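You operate a simulated robot arm through the tools that you are given. There is no shell and no other tool.

You are at the controls of a simulated robot arm. One attempt, no reset.

JOB
Zero the counter and jog the drum one turn.
Fine: switch on, low gear, the panel's jog button.

It is judged by the outcome, as a careful person would: the job done as asked, and still so three seconds after it is handed in. It fails if anything else is knocked over, pushed out of place, dropped, spilled or broken.

ROBOT AND FRAMES
A 7-joint arm with a fingered hand, fixed in place. Base frame: the origin is at the foot of the arm, x ahead of it, y to its left, z up. Units: mm, degrees, N and s.
Its first joint turns from -115.0 to 115.0 degrees. Payload 5 kg.
Tool frame: the origin (TCP) lies between the finger pads and is the grasp point; the fingertips stand 32 mm ahead of it; z points along the fingers, y is the line along which they close. Largest opening 160 mm; the body of the gripper starts 89 mm behind the TCP. The gripper is a hand of 4 fingers: y runs from the thumb to the fingers, the wrist lies at [0, 0, -267] in the tool frame.
Orientation is that of the tool frame in the base frame, as a unit quaternion [x, y, z, w]. With the fingers straight down and closing along the base's y, the tool's x points along the base's -x, its y along +y and its z along -z.

CONTROLS
- The arm moves only by the tool servo_tool. Its argument "steps" is a list of rows, each an object (a shift or turn left out is 0) with "dr": the turn, a rotation vector about the base's x, y, z in units of 5 degrees (1.0 is 5 degrees), a list of three; "offset": the shift along the base's x, y, z in units of 40 mm (1.0 is 40 mm), a list of three. In form: [{"dr": [ax, ay, az], "offset": [tx, ty, tz]}, ...]. A call has 1 to 20 rows; each row shifts and turns the commanded pose from where the row before left it. A call with a number of a shift or a turn outside -1 to 1 is refused whole. Rows are played at 5 a second. More than 50 mm and 8.6 degrees between two rows, and nothing of the call is played. A pose out of reach is approached as far as the arm can. The call stops where the force on the tool passes 90 N (or 10 N more than at its start, if that is more) or the arm is blocked; 0.2 s more then pass. In this call time passes only in rows, and 0.2 s behind the last. It gives the time, the measured TCP pose, the force on the tool (base axes), the opening and the grip force at its end, in the units of the frame above (readings bear some noise), with the torque about the TCP (base axes, N m) and any sound that the robot's microphone picked up.
- Cameras (640 x 400 px; columns grow to the right, rows downward): "scene" is fixed at [222.9, 499.1, 1449.9]; the picture's right is [-0.38, -0.92, 0.00], its down [-0.21, 0.09, -0.97] and it looks along [0.90, -0.37, -0.23] (base axes); focal length 214 px, centre (320, 200). "wrist" rides on the gripper at [80, -4, -114] in the tool frame; the picture's right is [0.05, 1.00, 0.00], its down [-0.82, 0.04, -0.58] and it looks along [-0.58, 0.03, 0.82] (tool axes); focal length 265 px, centre (320, 200). There is no depth. A picture from a camera that has moved, and an enlarged one, comes with that camera's place and axes in the base frame and with its lens.
- snapshot(camera): a new picture of that camera. No time passes.
- slide_trunk(by): slides the trunk up (or, below 0, down) by that many mm; the arm rides with it, the base frame stays. It gives what a move gives, with no picture.
- finger_targets(finger1, finger2, finger3, thumb_bend): sets how far each is bent, from 0 (flat) to 100 (curled in); at 30 the hand is open as for a grip, at 70 the pads meet at the TCP. One left out holds its place. A second passes; each finger stops where it meets its share of the squeeze, and holds until it gets a number again. It is the only way to open and close the hand. It gives what a move gives, with no picture; readings hold the bend of each and the force on the fingers (four entries, about 0 where the hand has none), thumb and palm.
- zoom(camera, box): a new picture of the part [left, top, right, bottom] of that camera's present view, enlarged. No time passes.
- finish_job(): hands the job in; it is judged then, once.

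Nothing tells you positions but the pictures and the camera data. Unless the task says otherwise, let go and move clear before handing in.

The tools are called after "Emit:" as name(argument=value, ...) on one line, values as JSON. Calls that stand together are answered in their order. servo_tool: Moves the arm, as the interface text tells. Its arguments: {"type":"object","properties":{"steps":{"type":"array","items":{"type":"object","properties":{"dr":{"type":"array","items":{"type":"number"}},"offset":{"type":"array","items":{"type":"number"}}}}}},"required":["steps"]} The other tools are called the same way: slide_trunk (by) slides the trunk up or down; finger_targets (finger1, finger2, finger3, thumb_bend) moves the fingers one by one; snapshot (camera) takes a picture; zoom (camera, box) takes an enlarged picture of a part of a camera's view; finish_job () hands the job in.

At the start:

```text
time: 0.0
ee_pos: [590.6, 242.7, 1601.9]
orientation: [0.0, 1.0, 0.0, -0.001]
contact_force: [-0.6, 0.1, 0.3]
moment: [0.01, 0.03, -0.02]
finger_gap: 159.9
grasp_force: 0.0
shape: jaw
bend: [30.0, 30.0, 30.0, 30.0]
finger forces: [0.1, 0.0, 0.0, 0.0, 0.1, 0.0]
trunk travel left (down, up): [-575.0, 415.0]
```

scene: 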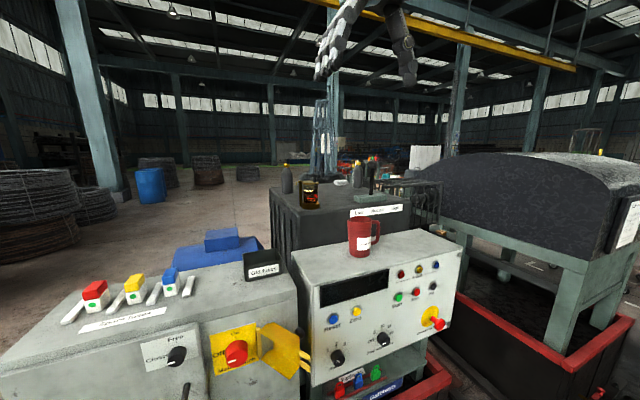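
wrist: 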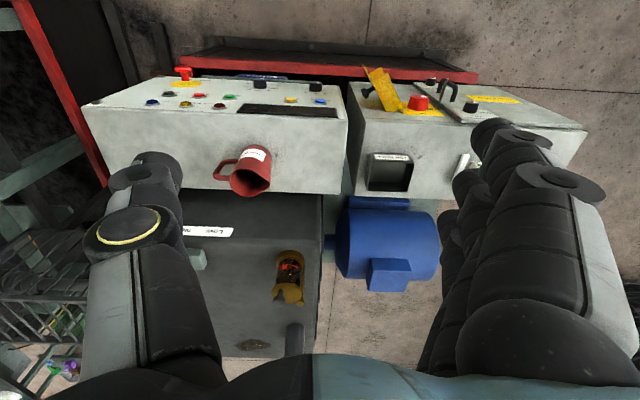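

I see a control cabinet with a display, buttons and knobs, a second cabinet with a red rotary main switch on yellow, a gearbox with a low/high lever, and a motor. I'll look closer before moving anything.

Emit:
zoom(camera="scene", box=[290, 240, 470, 400])

Emit:
zoom(camera="scene", box=[130, 240, 320, 400])

Emit:
zoom(camera="scene", box=[260, 140, 460, 270])

Emit:
zoom(camera="scene", box=[0, 250, 200, 400])

Emit:
zoom(camera="scene", box=[400, 120, 640, 400])

Emit:
zoom(camera="wrist", box=[80, 50, 360, 230])

Emit:
zoom(camera="wrist", box=[340, 50, 600, 220])

Emit:
zoom(camera="wrist", box=[160, 190, 360, 360])

```text
2.50 times, centred on (380, 320) of scene
camera zoom: at [222.9, 499.1, 1449.9], right [-0.38, -0.92, 0.0], down [-0.21, 0.09, -0.97], along [0.9, -0.37, -0.23], focal length 536 px, centre (170, -100)
```

zoom: 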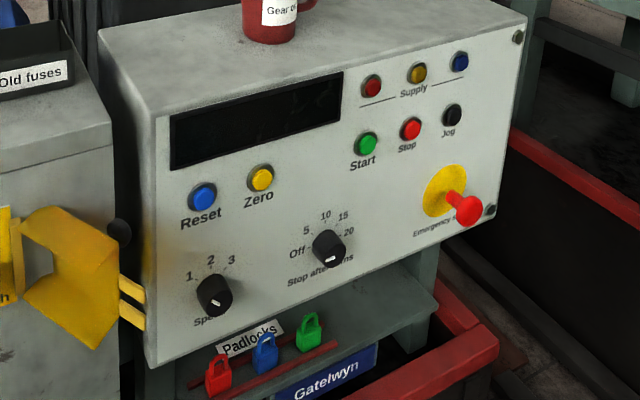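

```text
2.50 times, centred on (225, 320) of scene
camera zoom: at [222.9, 499.1, 1449.9], right [-0.38, -0.92, 0.0], down [-0.21, 0.09, -0.97], along [0.9, -0.37, -0.23], focal length 536 px, centre (558, -100)
```

zoom: 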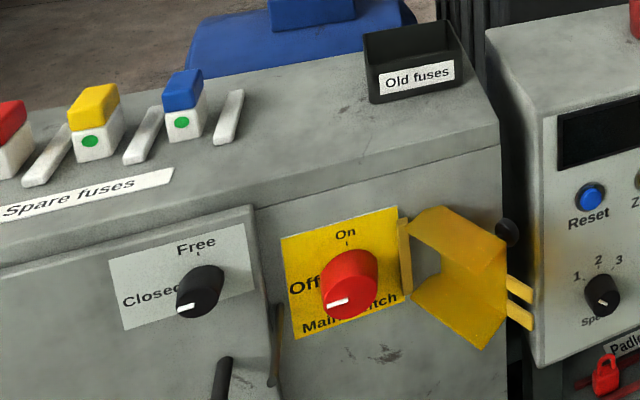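

```text
3.08 times, centred on (360, 205) of scene
camera zoom: at [222.9, 499.1, 1449.9], right [-0.38, -0.92, 0.0], down [-0.21, 0.09, -0.97], along [0.9, -0.37, -0.23], focal length 660 px, centre (197, 185)
```

zoom: 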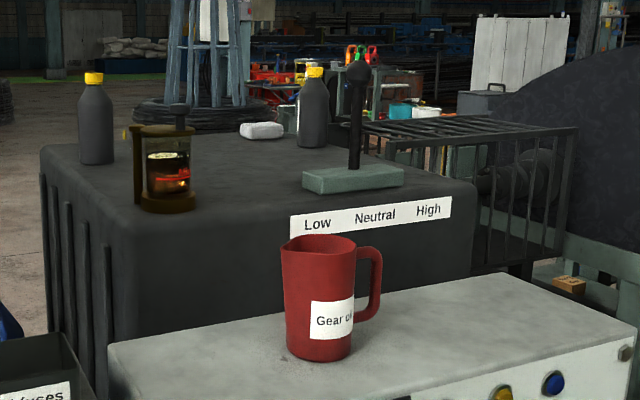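

```text
2.67 times, centred on (100, 325) of scene
camera zoom: at [222.9, 499.1, 1449.9], right [-0.38, -0.92, 0.0], down [-0.21, 0.09, -0.97], along [0.9, -0.37, -0.23], focal length 572 px, centre (907, -133)
```

zoom: 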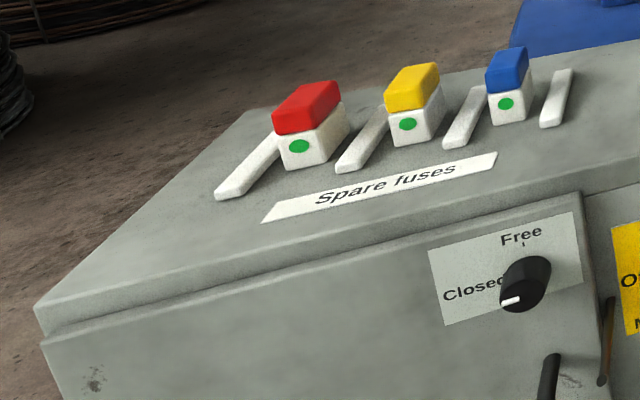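

```text
1.43 times, centred on (520, 260) of scene
camera zoom: at [222.9, 499.1, 1449.9], right [-0.38, -0.92, 0.0], down [-0.21, 0.09, -0.97], along [0.9, -0.37, -0.23], focal length 306 px, centre (34, 114)
```

zoom: 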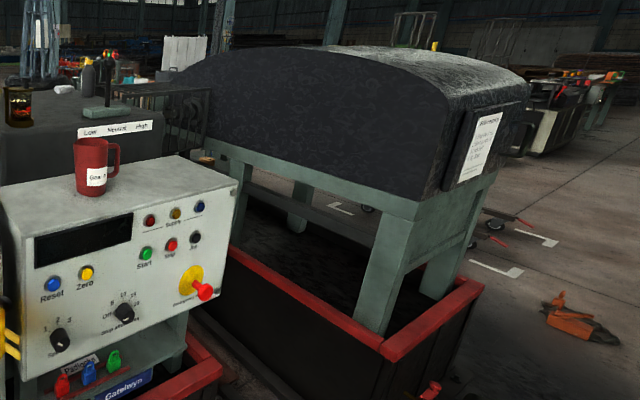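

```text
2.22 times, centred on (220, 140) of wrist
camera zoom: at [510.0, 238.2, 1716.5], right [-0.05, 1.0, 0.0], down [0.82, 0.04, 0.58], along [0.58, 0.03, -0.82], focal length 590 px, centre (542, 333)
```

zoom: 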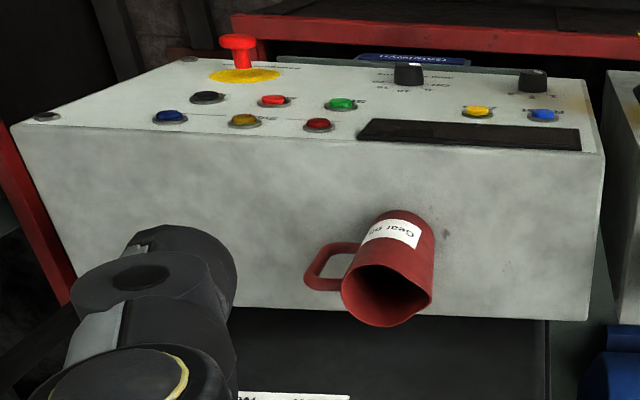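

```text
2.35 times, centred on (470, 135) of wrist
camera zoom: at [510.0, 238.2, 1716.5], right [-0.05, 1.0, 0.0], down [0.82, 0.04, 0.58], along [0.58, 0.03, -0.82], focal length 624 px, centre (-33, 353)
```

zoom: 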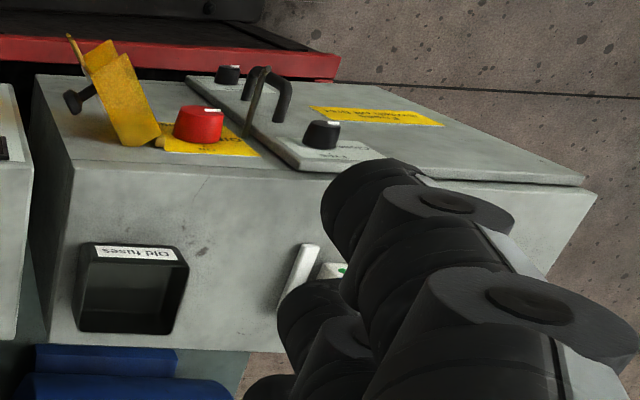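

```text
2.35 times, centred on (260, 275) of wrist
camera zoom: at [510.0, 238.2, 1716.5], right [-0.05, 1.0, 0.0], down [0.82, 0.04, 0.58], along [0.58, 0.03, -0.82], focal length 624 px, centre (461, 24)
```

zoom: 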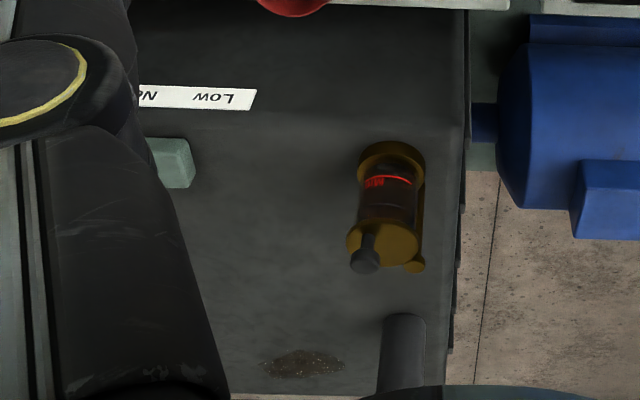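

The panel faces the robot at about x≈715, with Zero near (714, 170, 950). The main switch is near (703, 526, 948), and the gear lever is far back near (1120, -150, 1370). I'll tilt the hand so the wrist camera looks forward, then survey everything before touching it.

Emit:
servo_tool(steps=[{"dr": [0, -1, 0]}, {"dr": [0, -1, 0]}, {"dr": [0, -1, 0]}, {"dr": [0, -1, 0]}, {"dr": [0, -1, 0]}, {"dr": [0, -1, 0]}, {"dr": [0, -1, 0]}, {"dr": [0, -1, 0]}, {"dr": [0, -1, 0]}, {"dr": [0, -1, 0]}, {"dr": [0, -1, 0]}])

```text
time: 2.4
ee_pos: [590.0, 242.1, 1602.3]
orientation: [-0.001, 0.887, 0.0, 0.462]
contact_force: [0.1, 0.0, 1.1]
moment: [0.02, 0.01, -0.03]
finger_gap: 160.0
grasp_force: 0.0
shape: jaw
bend: [30.0, 30.0, 30.0, 30.0]
finger forces: [0.0, 0.0, 0.0, 0.0, 0.1, 0.0]
trunk travel left (down, up): [-575.0, 415.0]
```

The rotation worked and the camera should now look level along +x. I'll take both views.

Emit:
snapshot(camera="wrist")

Emit:
snapshot(camera="scene")

```text
taken
camera wrist: at [450.6, 238.5, 1602.5], right [-0.03, 1.0, -0.04], down [-0.01, 0.04, 1.0], along [1.0, 0.03, 0.01], focal length 265 px, centre (320, 200)
```

wrist: 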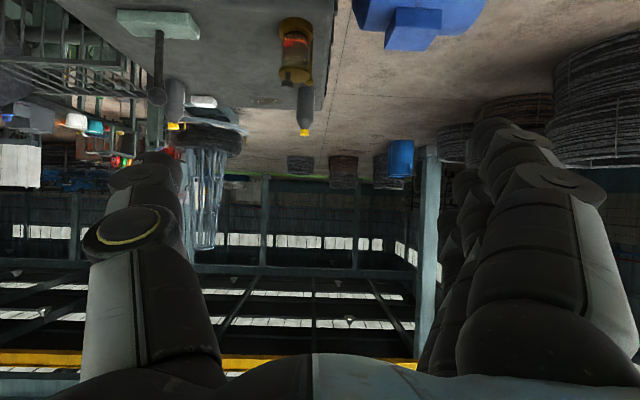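

```text
taken
```

scene: 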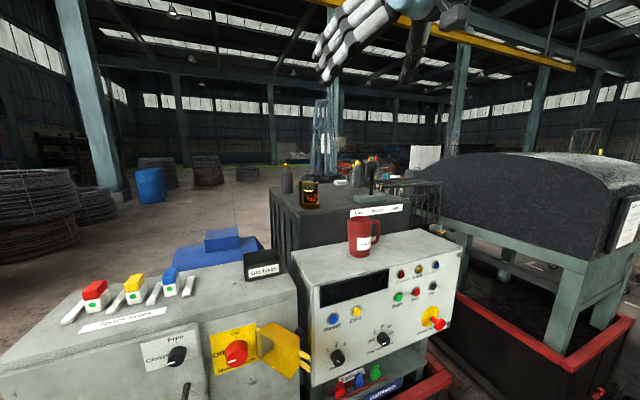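

The lever stands upright in Neutral, with its knob at about (1126, -158, 1372). I'll move to the panel's centre line and lower the trunk to look at the panel face.

Emit:
servo_tool(steps=[{"offset": [-0.5, -1, 0]}, {"offset": [-0.5, -1, 0]}, {"offset": [0, -1, 0]}, {"offset": [0, -1, 0]}, {"offset": [0, -1, 0]}, {"offset": [0, -0.5, 0]}])

Emit:
slide_trunk(by=-560)

Emit:
snapshot(camera="wrist")

Emit:
snapshot(camera="scene")

```text
time: 3.8
ee_pos: [605.4, 136.1, 1565.9]
orientation: [0.0, 0.886, 0.0, 0.463]
contact_force: [-1.1, 0.1, -0.1]
moment: [0.01, 0.01, 0.03]
finger_gap: 159.9
grasp_force: 0.1
shape: jaw
bend: [30.0, 30.0, 30.0, 30.0]
finger forces: [0.1, 0.1, 0.1, 0.0, 0.1, 0.0]
out of reach, approached as far as the arm can: row 2, 3, 4, 5, 6
trunk travel left (down, up): [-575.0, 415.0]
```

```text
refused: -560 is not a number from -400 to 400
```

```text
taken
camera wrist: at [465.8, 131.4, 1566.2], right [-0.03, 1.0, -0.04], down [-0.01, 0.04, 1.0], along [1.0, 0.03, 0.01], focal length 265 px, centre (320, 200)
```

wrist: 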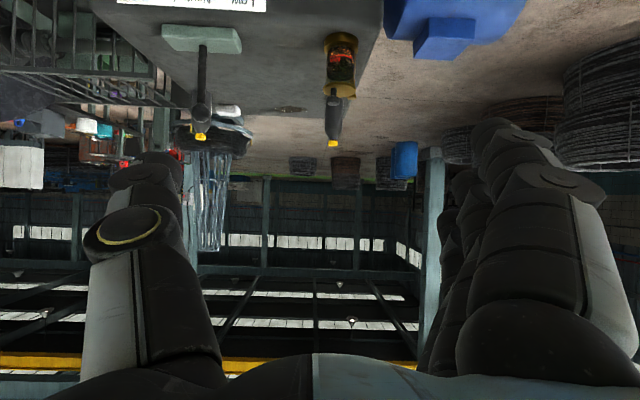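

```text
taken
```

scene: 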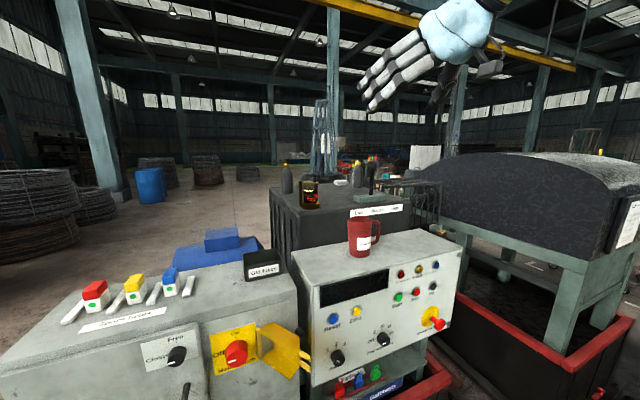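

The arm's inner reach limit stopped that sideways move. I'll lower the arm itself to see how reach changes, heading for panel height.

Emit:
servo_tool(steps=[{"offset": [0, 0, -1]}, {"offset": [0, 0, -1]}, {"offset": [0, 0, -1]}, {"offset": [0, 0, -1]}, {"offset": [0, 0, -1]}, {"offset": [0, 0, -1]}, {"offset": [0, 0, -1]}, {"offset": [0, 0, -1]}])

Emit:
snapshot(camera="wrist")

Emit:
snapshot(camera="scene")

```text
time: 5.6
ee_pos: [608.7, 138.7, 1244.2]
orientation: [0.001, 0.888, -0.001, 0.46]
contact_force: [0.7, 0.3, -1.0]
moment: [0.0, 0.01, 0.02]
finger_gap: 160.0
grasp_force: 0.0
shape: jaw
bend: [30.0, 30.0, 30.0, 30.0]
finger forces: [0.1, 0.0, 0.0, 0.0, 0.0, 0.0]
trunk travel left (down, up): [-575.0, 415.0]
```

```text
taken
camera wrist: at [469.5, 132.8, 1243.8], right [-0.03, 1.0, -0.04], down [0.0, 0.04, 1.0], along [1.0, 0.03, 0.0], focal length 265 px, centre (320, 200)
```

wrist: 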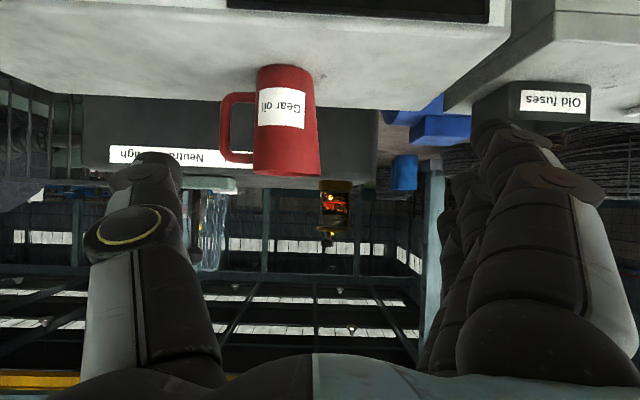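

```text
taken
```

scene: 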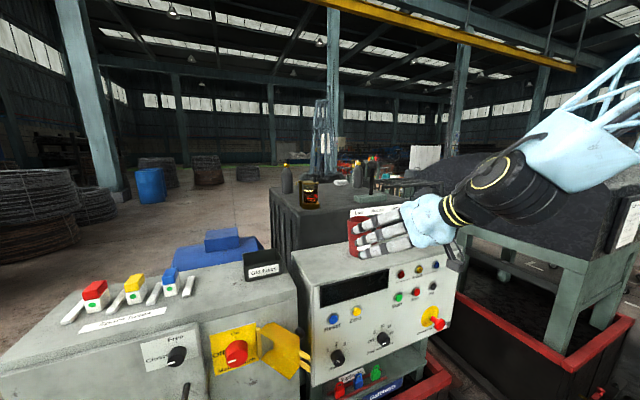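

The arm reaches further in when it is lower relative to the shoulder. I'll keep descending in front of the panel and edge toward its centre.

Emit:
servo_tool(steps=[{"offset": [0, 0, -1]}, {"offset": [0, -0.3, -1]}, {"offset": [0, -0.5, -1]}, {"offset": [0, -0.5, -1]}, {"offset": [0, -0.5, -1]}, {"offset": [0, -0.5, -1]}, {"offset": [0, -0.5, -0.8]}])

Emit:
snapshot(camera="wrist")

Emit:
snapshot(camera="scene")

```text
time: 7.4
ee_pos: [627.8, 63.7, 978.6]
orientation: [-0.024, 0.886, 0.012, 0.464]
contact_force: [-0.1, 1.0, -0.5]
moment: [-0.02, -0.01, -0.06]
finger_gap: 159.9
grasp_force: 0.0
shape: jaw
bend: [30.0, 30.0, 30.0, 30.0]
finger forces: [0.0, 0.1, 0.0, 0.0, 0.0, 0.1]
out of reach, approached as far as the arm can: row 3, 4, 5
trunk travel left (down, up): [-575.0, 415.0]
stopped in row 7: the arm was blocked; the commanded pose is now the measured one
```

```text
taken
camera wrist: at [489.0, 52.3, 978.2], right [-0.08, 1.0, -0.04], down [-0.01, 0.04, 1.0], along [1.0, 0.08, 0.01], focal length 265 px, centre (320, 200)
```

wrist: 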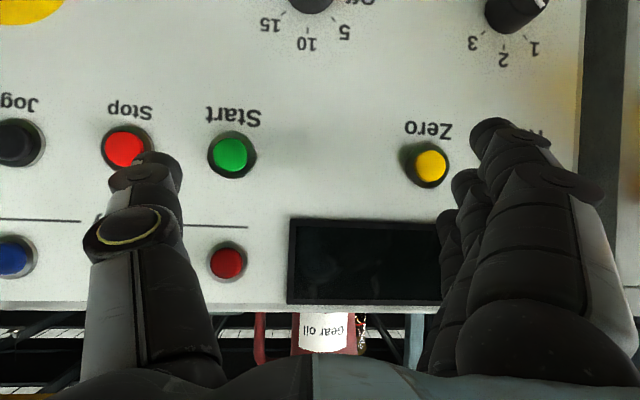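

```text
taken
```

scene: 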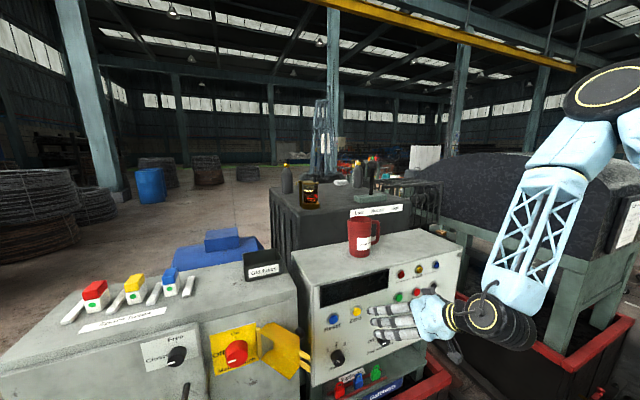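

The panel controls are clear now. Jog is near y=-170, Stop near -88, Start near -4 and Zero near +168, all at about z 946. I'll zoom in for detail before continuing.

Emit:
zoom(camera="wrist", box=[0, 0, 320, 200])

Emit:
zoom(camera="scene", box=[290, 240, 560, 400])

Emit:
zoom(camera="wrist", box=[250, 0, 600, 200])

```text
2.00 times, centred on (160, 100) of wrist
camera zoom: at [489.0, 52.3, 978.2], right [-0.08, 1.0, -0.04], down [-0.01, 0.04, 1.0], along [1.0, 0.08, 0.01], focal length 531 px, centre (640, 400)
```

zoom: 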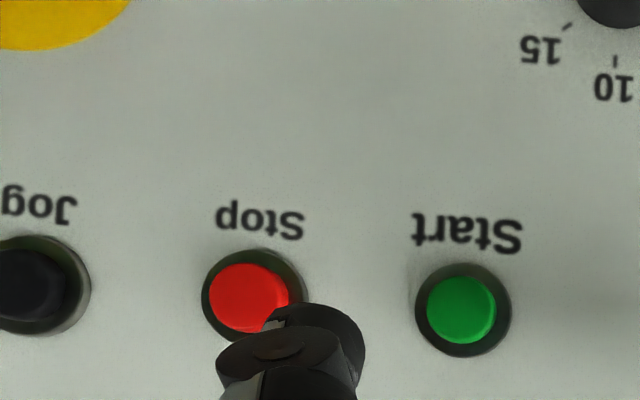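

```text
2.37 times, centred on (425, 320) of scene
camera zoom: at [222.9, 499.1, 1449.9], right [-0.38, -0.92, 0.0], down [-0.21, 0.09, -0.97], along [0.9, -0.37, -0.23], focal length 508 px, centre (71, -84)
```

zoom: 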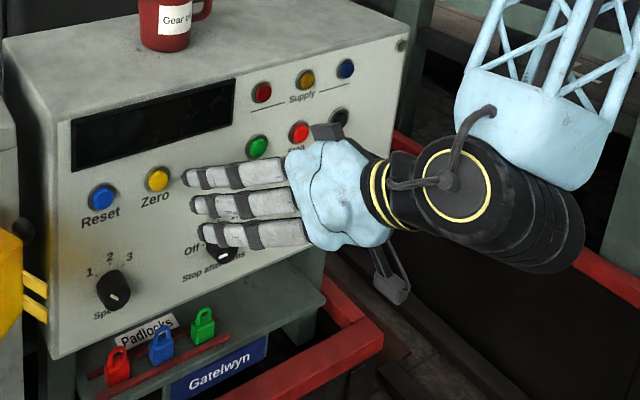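

```text
1.83 times, centred on (425, 100) of wrist
camera zoom: at [489.0, 52.3, 978.2], right [-0.08, 1.0, -0.04], down [-0.01, 0.04, 1.0], along [1.0, 0.08, 0.01], focal length 485 px, centre (128, 383)
```

zoom: 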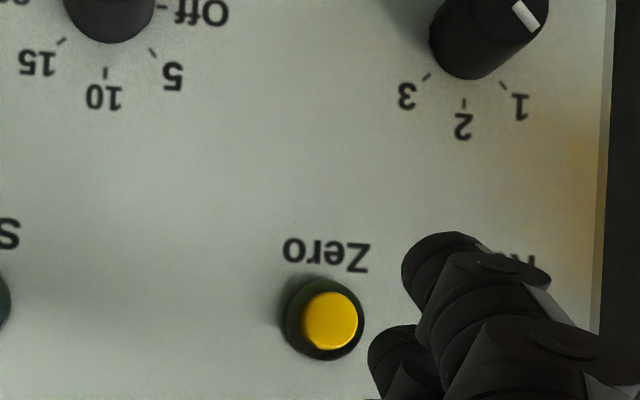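

The Speed knob points at 1 and the counter display is dark because there's no supply. Next I'll rise and move left to inspect the main switch cabinet, keeping well clear of the yellow flap.

Emit:
servo_tool(steps=[{"offset": [-0.3, 0, 1]}, {"offset": [0, 0.3, 1]}, {"offset": [0, 0.6, 1]}, {"offset": [0, 1, 0.5]}, {"offset": [0, 1, 0]}, {"offset": [0, 1, 0]}, {"offset": [0, 1, 0]}, {"offset": [0, 1, 0]}, {"offset": [0, 1, 0]}, {"offset": [-0.3, 1, 0]}, {"offset": [-0.3, 1, 0]}, {"offset": [0, 1, 0]}])

Emit:
snapshot(camera="wrist")

Emit:
snapshot(camera="scene")

```text
time: 10.0
ee_pos: [606.1, 461.3, 1115.8]
orientation: [-0.022, 0.887, 0.011, 0.462]
contact_force: [0.1, 0.8, 0.1]
moment: [0.01, 0.0, 0.01]
finger_gap: 160.0
grasp_force: 0.1
shape: jaw
bend: [30.0, 30.0, 30.0, 30.0]
finger forces: [0.0, 0.1, 0.1, 0.1, 0.0, 0.0]
out of reach, approached as far as the arm can: row 1
trunk travel left (down, up): [-575.0, 415.0]
```

```text
taken
camera wrist: at [467.4, 450.5, 1116.1], right [-0.08, 1.0, -0.04], down [-0.01, 0.04, 1.0], along [1.0, 0.08, 0.01], focal length 265 px, centre (320, 200)
```

wrist: 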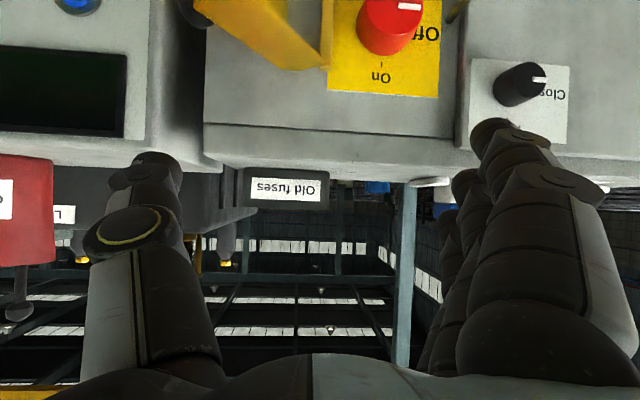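

```text
taken
```

scene: 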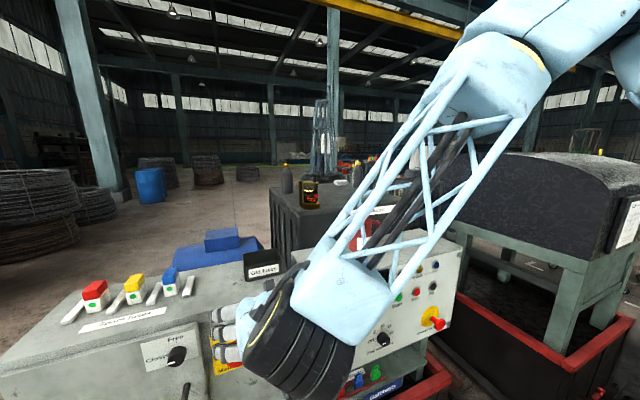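

The main switch points to Off, and its yellow flap stands open toward the panel. I'll back off a little, shift left and lower, for a straight view of the switch and the door knob.

Emit:
servo_tool(steps=[{"offset": [-1, 0.5, 0]}, {"offset": [-0.5, 1, 0]}, {"offset": [0, 1, 0]}, {"offset": [0, 0, -1]}, {"offset": [0, 0, -1]}, {"offset": [0, 0, -1]}, {"offset": [0, 0, -1]}])

Emit:
snapshot(camera="wrist")

Emit:
snapshot(camera="scene")

```text
time: 11.6
ee_pos: [545.3, 561.8, 957.1]
orientation: [-0.022, 0.886, 0.011, 0.462]
contact_force: [-0.5, 1.3, 0.5]
moment: [-0.02, -0.04, -0.01]
finger_gap: 159.9
grasp_force: 0.1
shape: jaw
bend: [30.0, 30.0, 30.0, 30.0]
finger forces: [0.0, 0.0, 0.0, 0.1, 0.1, 0.0]
trunk travel left (down, up): [-575.0, 415.0]
```

```text
taken
camera wrist: at [406.8, 549.2, 957.5], right [-0.08, 1.0, -0.04], down [-0.01, 0.04, 1.0], along [1.0, 0.08, 0.01], focal length 265 px, centre (320, 200)
```

wrist: 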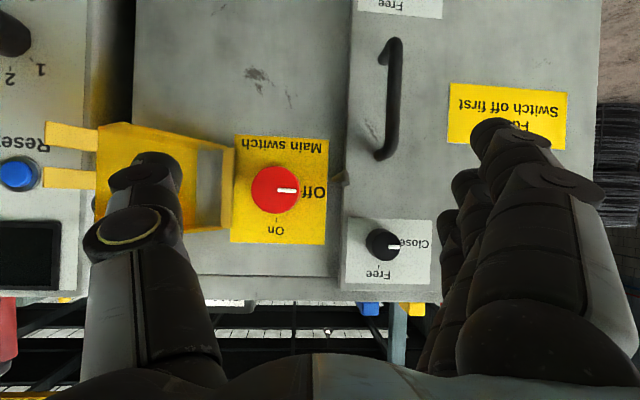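

```text
taken
```

scene: 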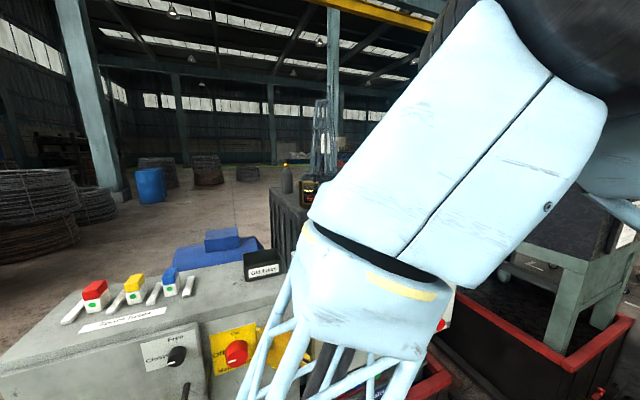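

I can read it now: the main switch points left to Off, and On is at the top, so it needs a 90° clockwise turn. The knob is centred near (688–720, 526, 951). I'll zoom in on it and the flap.

Emit:
zoom(camera="wrist", box=[40, 80, 360, 280])

Emit:
zoom(camera="wrist", box=[320, 0, 600, 280])

```text
2.00 times, centred on (200, 180) of wrist
camera zoom: at [406.8, 549.2, 957.5], right [-0.08, 1.0, -0.04], down [-0.01, 0.04, 1.0], along [1.0, 0.08, 0.01], focal length 531 px, centre (560, 240)
```

zoom: 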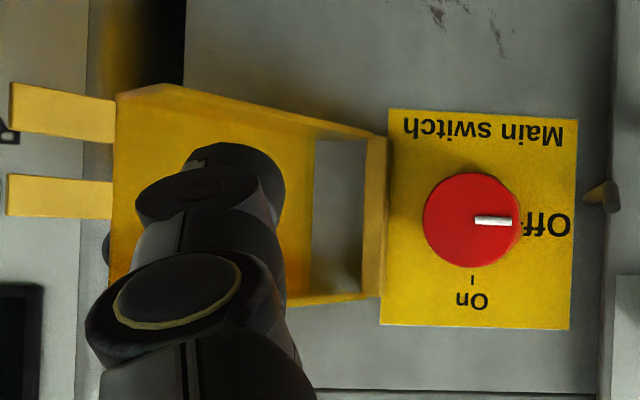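

```text
1.43 times, centred on (460, 140) of wrist
camera zoom: at [406.8, 549.2, 957.5], right [-0.08, 1.0, -0.04], down [-0.01, 0.04, 1.0], along [1.0, 0.08, 0.01], focal length 379 px, centre (120, 286)
```

zoom: 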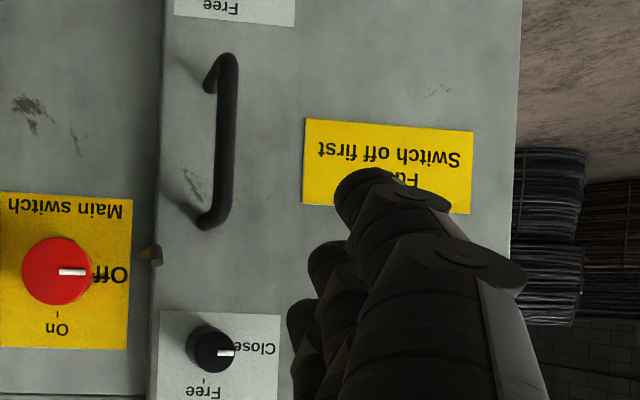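

The flap stands open at an angle to the right of the knob, so I can grip the knob without touching it. First I'll bring the tool level at this safe distance, then test that the wrist can roll +90°.

Emit:
zoom(camera="scene", box=[560, 180, 640, 280])

Emit:
servo_tool(steps=[{"dr": [0, -1, 0]}, {"dr": [0, -1, 0]}, {"dr": [0, -1, 0]}, {"dr": [0, -1, 0]}, {"dr": [0, -1, 0]}, {"dr": [0, -1, 0]}, {"dr": [0, -1, 0]}])

Emit:
snapshot(camera="wrist")

Emit:
snapshot(camera="scene")

```text
4.00 times, centred on (600, 230) of scene
camera zoom: at [222.9, 499.1, 1449.9], right [-0.38, -0.92, 0.0], down [-0.21, 0.09, -0.97], along [0.9, -0.37, -0.23], focal length 858 px, centre (-800, 80)
```

zoom: 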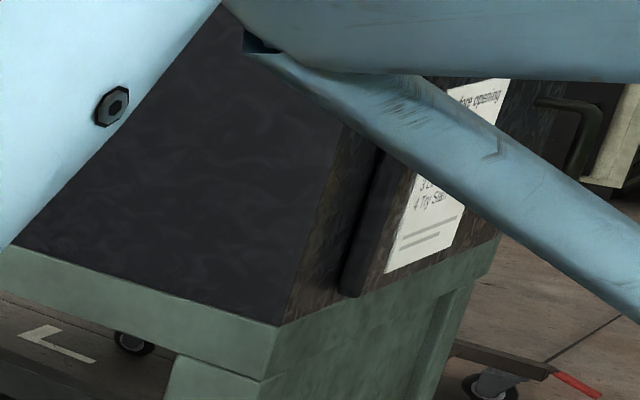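

```text
time: 13.2
ee_pos: [547.4, 560.5, 956.0]
orientation: [-0.024, 0.706, 0.004, 0.708]
contact_force: [-0.9, 0.0, 0.9]
moment: [0.01, 0.0, -0.01]
finger_gap: 159.8
grasp_force: 0.0
shape: jaw
bend: [30.0, 30.0, 30.0, 30.0]
finger forces: [0.0, 0.1, 0.0, 0.1, 0.0, 0.1]
trunk travel left (down, up): [-575.0, 415.0]
```

```text
taken
camera wrist: at [433.4, 548.9, 876.4], right [-0.04, 1.0, -0.08], down [-0.58, 0.04, 0.81], along [0.81, 0.08, 0.58], focal length 265 px, centre (320, 200)
```

wrist: 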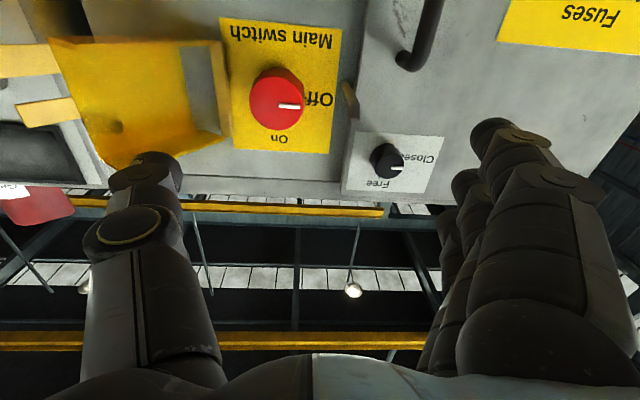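

```text
taken
```

scene: 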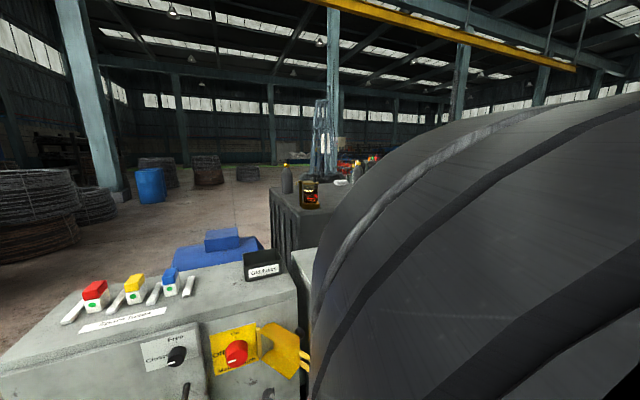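

The tool is level now, with slight yaw and roll errors. I'll correct those and test the +90° roll here, clear of everything.

Emit:
servo_tool(steps=[{"dr": [0.33, 0, -0.45]}, {"dr": [1, 0, 0]}, {"dr": [1, 0, 0]}, {"dr": [1, 0, 0]}, {"dr": [1, 0, 0]}, {"dr": [1, 0, 0]}, {"dr": [1, 0, 0]}, {"dr": [1, 0, 0]}, {"dr": [1, 0, 0]}, {"dr": [1, 0, 0]}, {"dr": [1, 0, 0]}, {"dr": [1, 0, 0]}, {"dr": [1, 0, 0]}, {"dr": [1, 0, 0]}, {"dr": [1, 0, 0]}, {"dr": [1, 0, 0]}, {"dr": [1, 0, 0]}, {"dr": [1, 0, 0]}, {"dr": [1, 0, 0]}])

Emit:
snapshot(camera="wrist")

Emit:
snapshot(camera="scene")

```text
time: 17.2
ee_pos: [546.5, 560.4, 954.3]
orientation: [0.502, 0.499, 0.499, 0.501]
contact_force: [0.4, 0.0, 0.2]
moment: [-0.02, 0.01, 0.01]
finger_gap: 160.0
grasp_force: 0.1
shape: jaw
bend: [30.0, 30.0, 30.0, 30.0]
finger forces: [0.1, 0.1, 0.0, 0.0, 0.1, 0.1]
trunk travel left (down, up): [-575.0, 415.0]
```

```text
taken
camera wrist: at [432.9, 641.0, 952.1], right [0.0, 0.05, 1.0], down [-0.58, -0.81, 0.04], along [0.81, -0.58, 0.03], focal length 265 px, centre (320, 200)
```

wrist: 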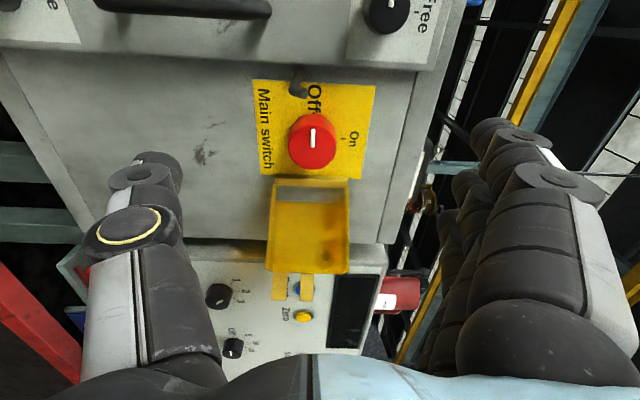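

```text
taken
```

scene: 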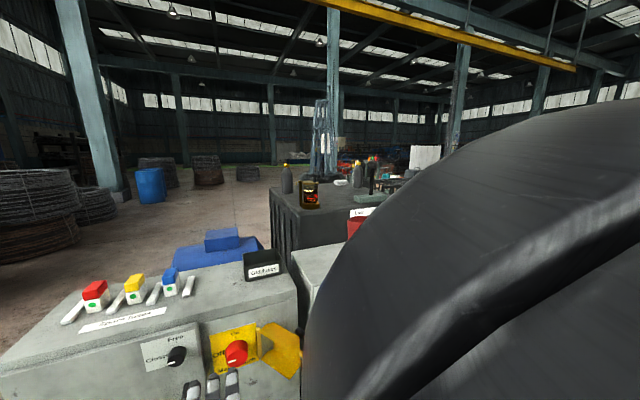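

The wrist can roll through 90° without trouble. From here I'll zoom in to check the flap's walls and the knob's shape.

Emit:
zoom(camera="wrist", box=[220, 60, 400, 310])

Emit:
zoom(camera="scene", box=[190, 300, 320, 400])

```text
1.60 times, centred on (310, 185) of wrist
camera zoom: at [432.9, 641.0, 952.1], right [0.0, 0.05, 1.0], down [-0.58, -0.81, 0.04], along [0.81, -0.58, 0.03], focal length 425 px, centre (336, 224)
```

zoom: 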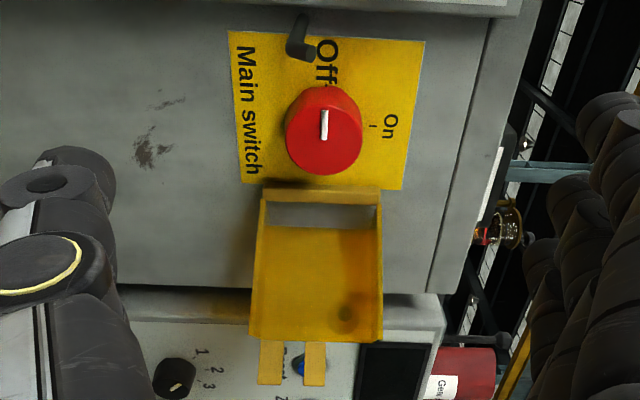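

```text
4.00 times, centred on (255, 350) of scene
camera zoom: at [222.9, 499.1, 1449.9], right [-0.38, -0.92, 0.0], down [-0.21, 0.09, -0.97], along [0.9, -0.37, -0.23], focal length 858 px, centre (580, -400)
```

zoom: 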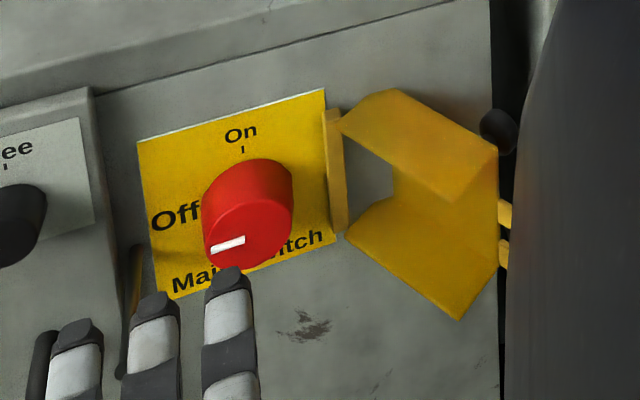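

The flap's walls are at least 75 mm off the knob axis. There's also a small bar sticking out at y≈590, left of the knob. Rolling from 45° to 135° keeps thumb and fingers clear of both, so I'll test that range here.

Emit:
servo_tool(steps=[{"dr": [1, 0, 0]}, {"dr": [1, 0, 0]}, {"dr": [1, 0, 0]}, {"dr": [1, 0, 0]}, {"dr": [1, 0, 0]}, {"dr": [1, 0, 0]}, {"dr": [1, 0, 0]}, {"dr": [1, 0, 0]}, {"dr": [1, 0, 0]}, {"dr": [1, 0, 0]}])

Emit:
finger_targets(finger1=48, finger2=48, finger3=48, thumb_bend=48)

Emit:
snapshot(camera="wrist")

Emit:
snapshot(camera="scene")

```text
time: 19.4
ee_pos: [606.9, 604.4, 967.7]
orientation: [0.661, 0.257, 0.655, 0.261]
contact_force: [-0.5, -0.9, 0.7]
moment: [-0.01, 0.0, 0.01]
finger_gap: 160.4
grasp_force: 0.1
shape: jaw
bend: [30.0, 30.0, 30.0, 30.0]
finger forces: [0.1, 0.0, 0.0, 0.1, 0.0, 0.0]
out of reach, approached as far as the arm can: row 6, 7, 8, 9, 10
trunk travel left (down, up): [-575.0, 415.0]
```

```text
time: 20.4
ee_pos: [607.3, 603.7, 968.1]
orientation: [0.661, 0.258, 0.655, 0.261]
contact_force: [-0.4, 0.5, -0.1]
moment: [0.02, 0.01, 0.0]
finger_gap: 99.8
grasp_force: 0.1
shape: fingers
bend: [48.0, 48.0, 48.0, 48.0]
finger forces: [0.1, 0.1, 0.1, 0.1, 0.1, 0.0]
trunk travel left (down, up): [-575.0, 415.0]
```

```text
taken
camera wrist: at [494.6, 662.3, 1025.3], right [0.0, -0.69, 0.72], down [-0.59, -0.58, -0.56], along [0.81, -0.42, -0.41], focal length 265 px, centre (320, 200)
```

wrist: 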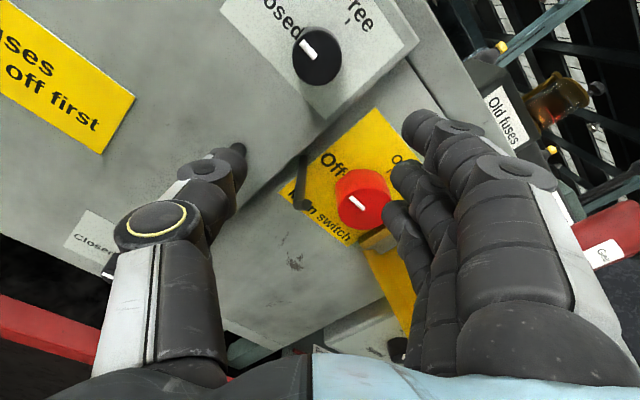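

```text
taken
```

scene: 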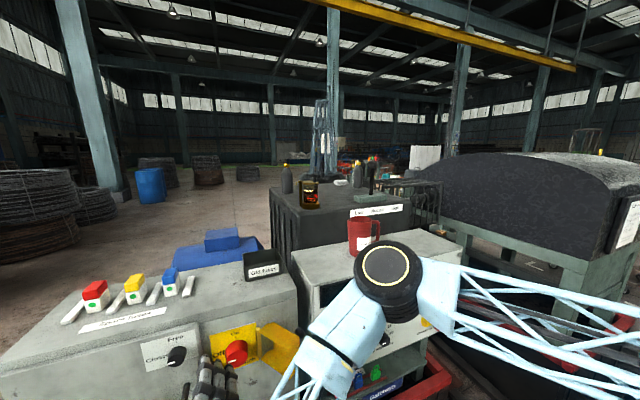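

The roll reached about 137°, though at 120° and beyond it had to drift outward, so it works closer to the knob. I'll back off, roll to 45° and line up with the knob axis at a safe distance.

Emit:
servo_tool(steps=[{"dr": [-1, 0, 0], "offset": [-0.5, 0, 0]}, {"dr": [-1, 0, 0], "offset": [-0.5, 0, 0]}, {"dr": [-1, 0, 0], "offset": [0, -0.12, 0]}, {"dr": [-1, 0, 0], "offset": [0, -0.12, 0]}, {"dr": [-1, 0, 0], "offset": [0, -0.12, 0]}, {"dr": [-1, 0, 0], "offset": [0, -0.12, 0]}, {"dr": [-1, 0, 0], "offset": [0, -0.12, 0]}, {"dr": [-1, 0, 0], "offset": [0, -0.12, 0]}, {"dr": [-1, 0, 0], "offset": [0, -0.12, 0]}, {"dr": [-1, 0, 0], "offset": [0, -0.12, 0]}, {"dr": [-1, 0, 0], "offset": [0, -0.12, 0]}, {"dr": [-1, 0, 0], "offset": [0, -0.12, 0]}, {"dr": [-1, 0, 0], "offset": [0, -0.12, 0]}, {"dr": [-1, 0, 0], "offset": [0, -0.12, 0]}, {"dr": [-1, 0, 0], "offset": [0, -0.12, 0]}, {"dr": [-1, 0, 0], "offset": [0, -0.12, 0]}, {"dr": [-1, 0, 0], "offset": [0, -0.12, -0.2]}, {"dr": [-1, 0, 0], "offset": [0, -0.1, -0.2]}, {"dr": [-0.4, 0, 0], "offset": [0, 0, 0]}])

Emit:
snapshot(camera="wrist")

Emit:
snapshot(camera="scene")

```text
time: 24.4
ee_pos: [571.6, 531.0, 952.2]
orientation: [0.27, 0.651, 0.268, 0.657]
contact_force: [0.6, 0.1, -0.6]
moment: [-0.01, -0.02, 0.01]
finger_gap: 99.9
grasp_force: 0.0
shape: fingers
bend: [48.0, 48.0, 48.0, 48.0]
finger forces: [0.0, 0.0, 0.1, 0.1, 0.1, 0.0]
out of reach, approached as far as the arm can: row 1
trunk travel left (down, up): [-575.0, 415.0]
```

```text
taken
camera wrist: at [458.0, 584.4, 892.5], right [0.0, 0.74, 0.67], down [-0.59, -0.54, 0.6], along [0.81, -0.39, 0.44], focal length 265 px, centre (320, 200)
```

wrist: 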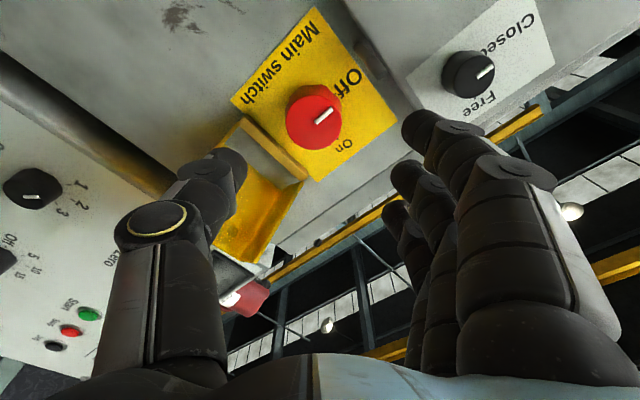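

```text
taken
```

scene: 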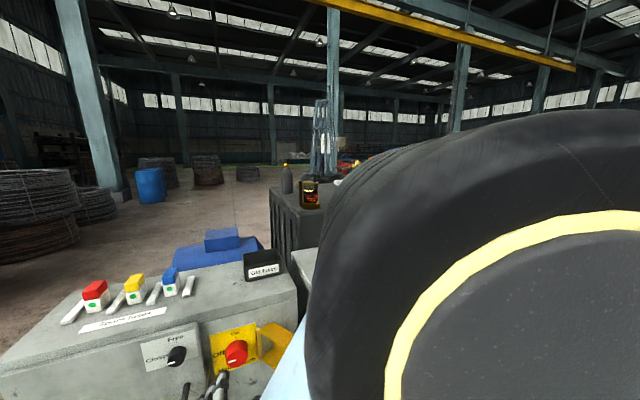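

The knob axis is at about y=526.5, z=951, and my TCP is within 5 mm of it. I'll correct that and advance so the fingertips straddle the knob without touching the panel.

Emit:
servo_tool(steps=[{"offset": [0.5, -0.11, -0.035]}, {"offset": [0.5, 0, 0]}, {"offset": [0.5, 0, 0]}])

Emit:
snapshot(camera="wrist")

Emit:
zoom(camera="scene", box=[140, 280, 330, 400])

```text
time: 25.2
ee_pos: [633.1, 526.2, 952.2]
orientation: [0.271, 0.65, 0.269, 0.657]
contact_force: [-0.4, -0.3, 0.4]
moment: [-0.01, 0.02, 0.05]
finger_gap: 100.2
grasp_force: 0.0
shape: fingers
bend: [48.0, 48.0, 48.0, 48.0]
finger forces: [0.0, 0.1, 0.0, 0.0, 0.0, 0.0]
trunk travel left (down, up): [-575.0, 415.0]
```

```text
taken
camera wrist: at [519.2, 580.2, 891.8], right [0.0, 0.74, 0.67], down [-0.59, -0.54, 0.6], along [0.81, -0.39, 0.44], focal length 265 px, centre (320, 200)
```

wrist: 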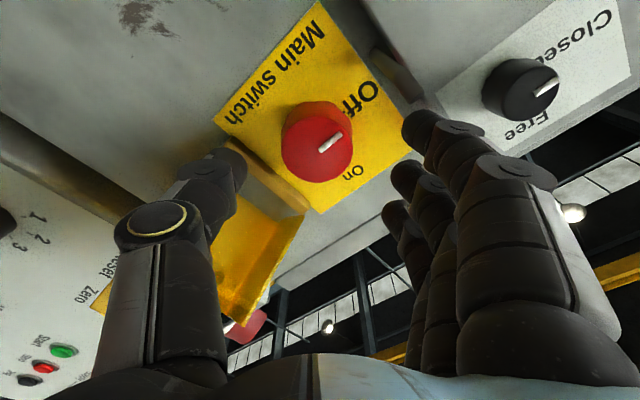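

```text
3.33 times, centred on (235, 340) of scene
camera zoom: at [222.9, 499.1, 1449.9], right [-0.38, -0.92, 0.0], down [-0.21, 0.09, -0.97], along [0.9, -0.37, -0.23], focal length 715 px, centre (603, -267)
```

zoom: 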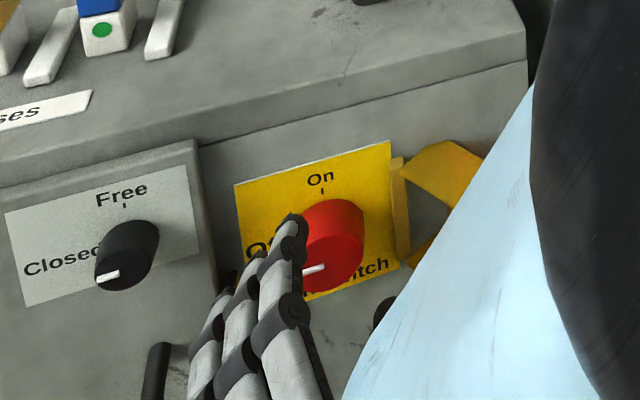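

The knob is centred between thumb and fingers, and the thumb clears the flap by about 30 mm. I'll advance the last ~38 mm.

Emit:
servo_tool(steps=[{"offset": [0.5, 0, -0.02]}, {"offset": [0.45, 0, 0]}])

Emit:
snapshot(camera="wrist")

Emit:
zoom(camera="scene", box=[140, 280, 330, 400])

```text
time: 25.8
ee_pos: [670.4, 526.5, 949.1]
orientation: [0.272, 0.65, 0.269, 0.656]
contact_force: [-0.3, 0.4, 0.2]
moment: [0.0, 0.02, 0.04]
finger_gap: 99.7
grasp_force: 0.0
shape: fingers
bend: [48.0, 48.0, 48.0, 48.0]
finger forces: [0.0, 0.0, 0.0, 0.1, 0.0, 0.1]
trunk travel left (down, up): [-575.0, 415.0]
```

```text
taken
camera wrist: at [556.9, 579.9, 889.5], right [0.0, 0.74, 0.67], down [-0.58, -0.54, 0.6], along [0.81, -0.39, 0.44], focal length 265 px, centre (320, 200)
```

wrist: 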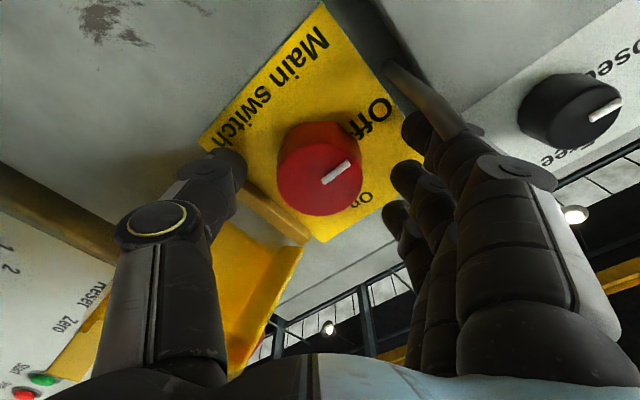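

```text
3.33 times, centred on (235, 340) of scene
camera zoom: at [222.9, 499.1, 1449.9], right [-0.38, -0.92, 0.0], down [-0.21, 0.09, -0.97], along [0.9, -0.37, -0.23], focal length 715 px, centre (603, -267)
```

zoom: 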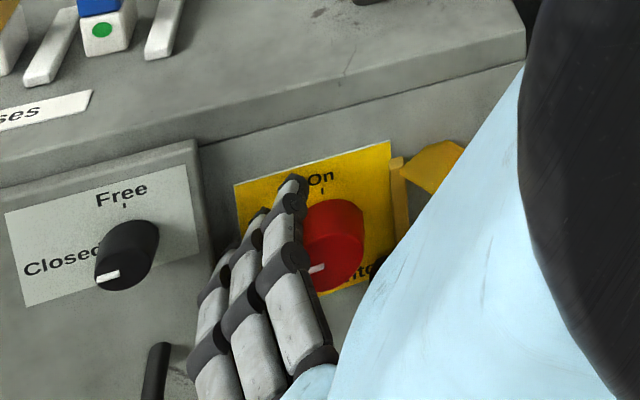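

The alignment is good and the bar is still clear below the lowest finger. I'll close on the knob.

Emit:
finger_targets(finger1=64, finger2=66, finger3=64, thumb_bend=66)

Emit:
snapshot(camera="wrist")

Emit:
zoom(camera="scene", box=[140, 280, 330, 400])

```text
time: 26.8
ee_pos: [668.9, 526.4, 949.8]
orientation: [0.272, 0.65, 0.269, 0.657]
contact_force: [0.8, -3.2, -4.3]
moment: [0.02, 0.06, -0.01]
finger_gap: 50.0
grasp_force: 10.9
shape: fingers
bend: [64.0, 58.0, 64.0, 62.0]
finger forces: [0.0, 8.1, 0.0, 0.0, 13.3, 0.1]
trunk travel left (down, up): [-575.0, 415.0]
```

```text
taken
camera wrist: at [557.0, 579.5, 889.4], right [0.0, 0.74, 0.67], down [-0.59, -0.54, 0.6], along [0.81, -0.39, 0.44], focal length 265 px, centre (320, 200)
```

wrist: 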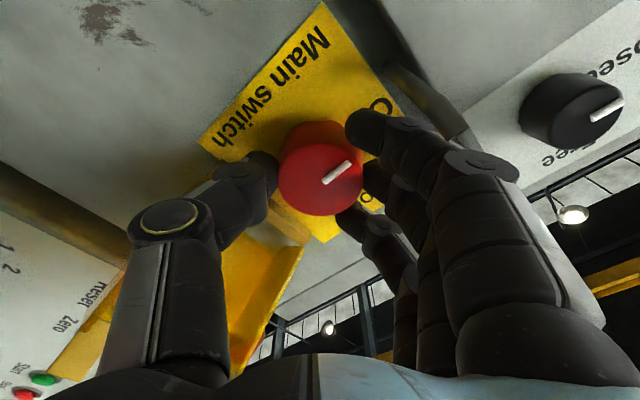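

```text
3.33 times, centred on (235, 340) of scene
camera zoom: at [222.9, 499.1, 1449.9], right [-0.38, -0.92, 0.0], down [-0.21, 0.09, -0.97], along [0.9, -0.37, -0.23], focal length 715 px, centre (603, -267)
```

zoom: 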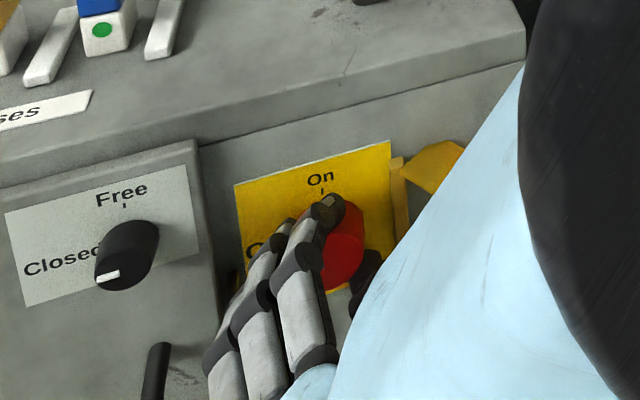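

The grip is on, with the thumb and middle finger holding at about 10 N. I'll centre by about 3 mm toward the fingers and bring the outer fingers in for a firmer hold.

Emit:
servo_tool(steps=[{"offset": [0, 0.05, 0.06]}])

Emit:
finger_targets(finger1=75, finger2=75, finger3=75, thumb_bend=75)

Emit:
snapshot(camera="wrist")

```text
time: 27.2
ee_pos: [670.1, 527.0, 951.2]
orientation: [0.271, 0.65, 0.269, 0.657]
contact_force: [1.4, -7.0, -7.8]
moment: [0.02, 0.16, -0.14]
finger_gap: 51.6
grasp_force: 11.0
shape: fingers
bend: [64.0, 59.0, 64.0, 62.0]
finger forces: [0.1, 6.4, 0.1, 0.1, 16.3, 0.1]
trunk travel left (down, up): [-575.0, 415.0]
```

```text
time: 28.2
ee_pos: [670.6, 526.7, 950.8]
orientation: [0.271, 0.651, 0.268, 0.657]
contact_force: [7.0, -1.9, -6.0]
moment: [0.03, 0.23, -0.16]
finger_gap: 41.4
grasp_force: 24.4
shape: fingers
bend: [73.0, 60.0, 71.0, 63.0]
finger forces: [7.6, 8.1, 7.2, 0.1, 25.6, 0.1]
trunk travel left (down, up): [-575.0, 415.0]
```

```text
taken
camera wrist: at [557.4, 581.5, 891.3], right [0.0, 0.74, 0.67], down [-0.59, -0.54, 0.6], along [0.81, -0.39, 0.44], focal length 265 px, centre (320, 200)
```

wrist: 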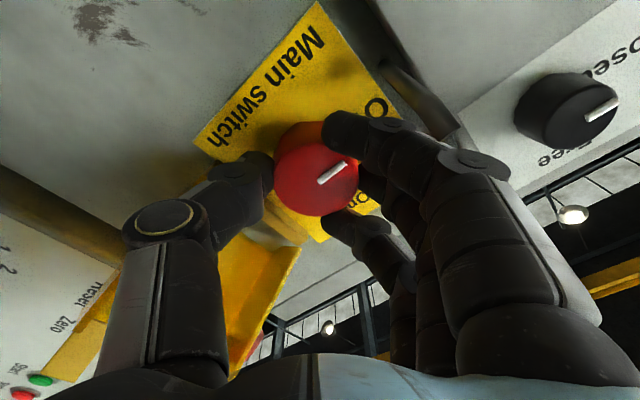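

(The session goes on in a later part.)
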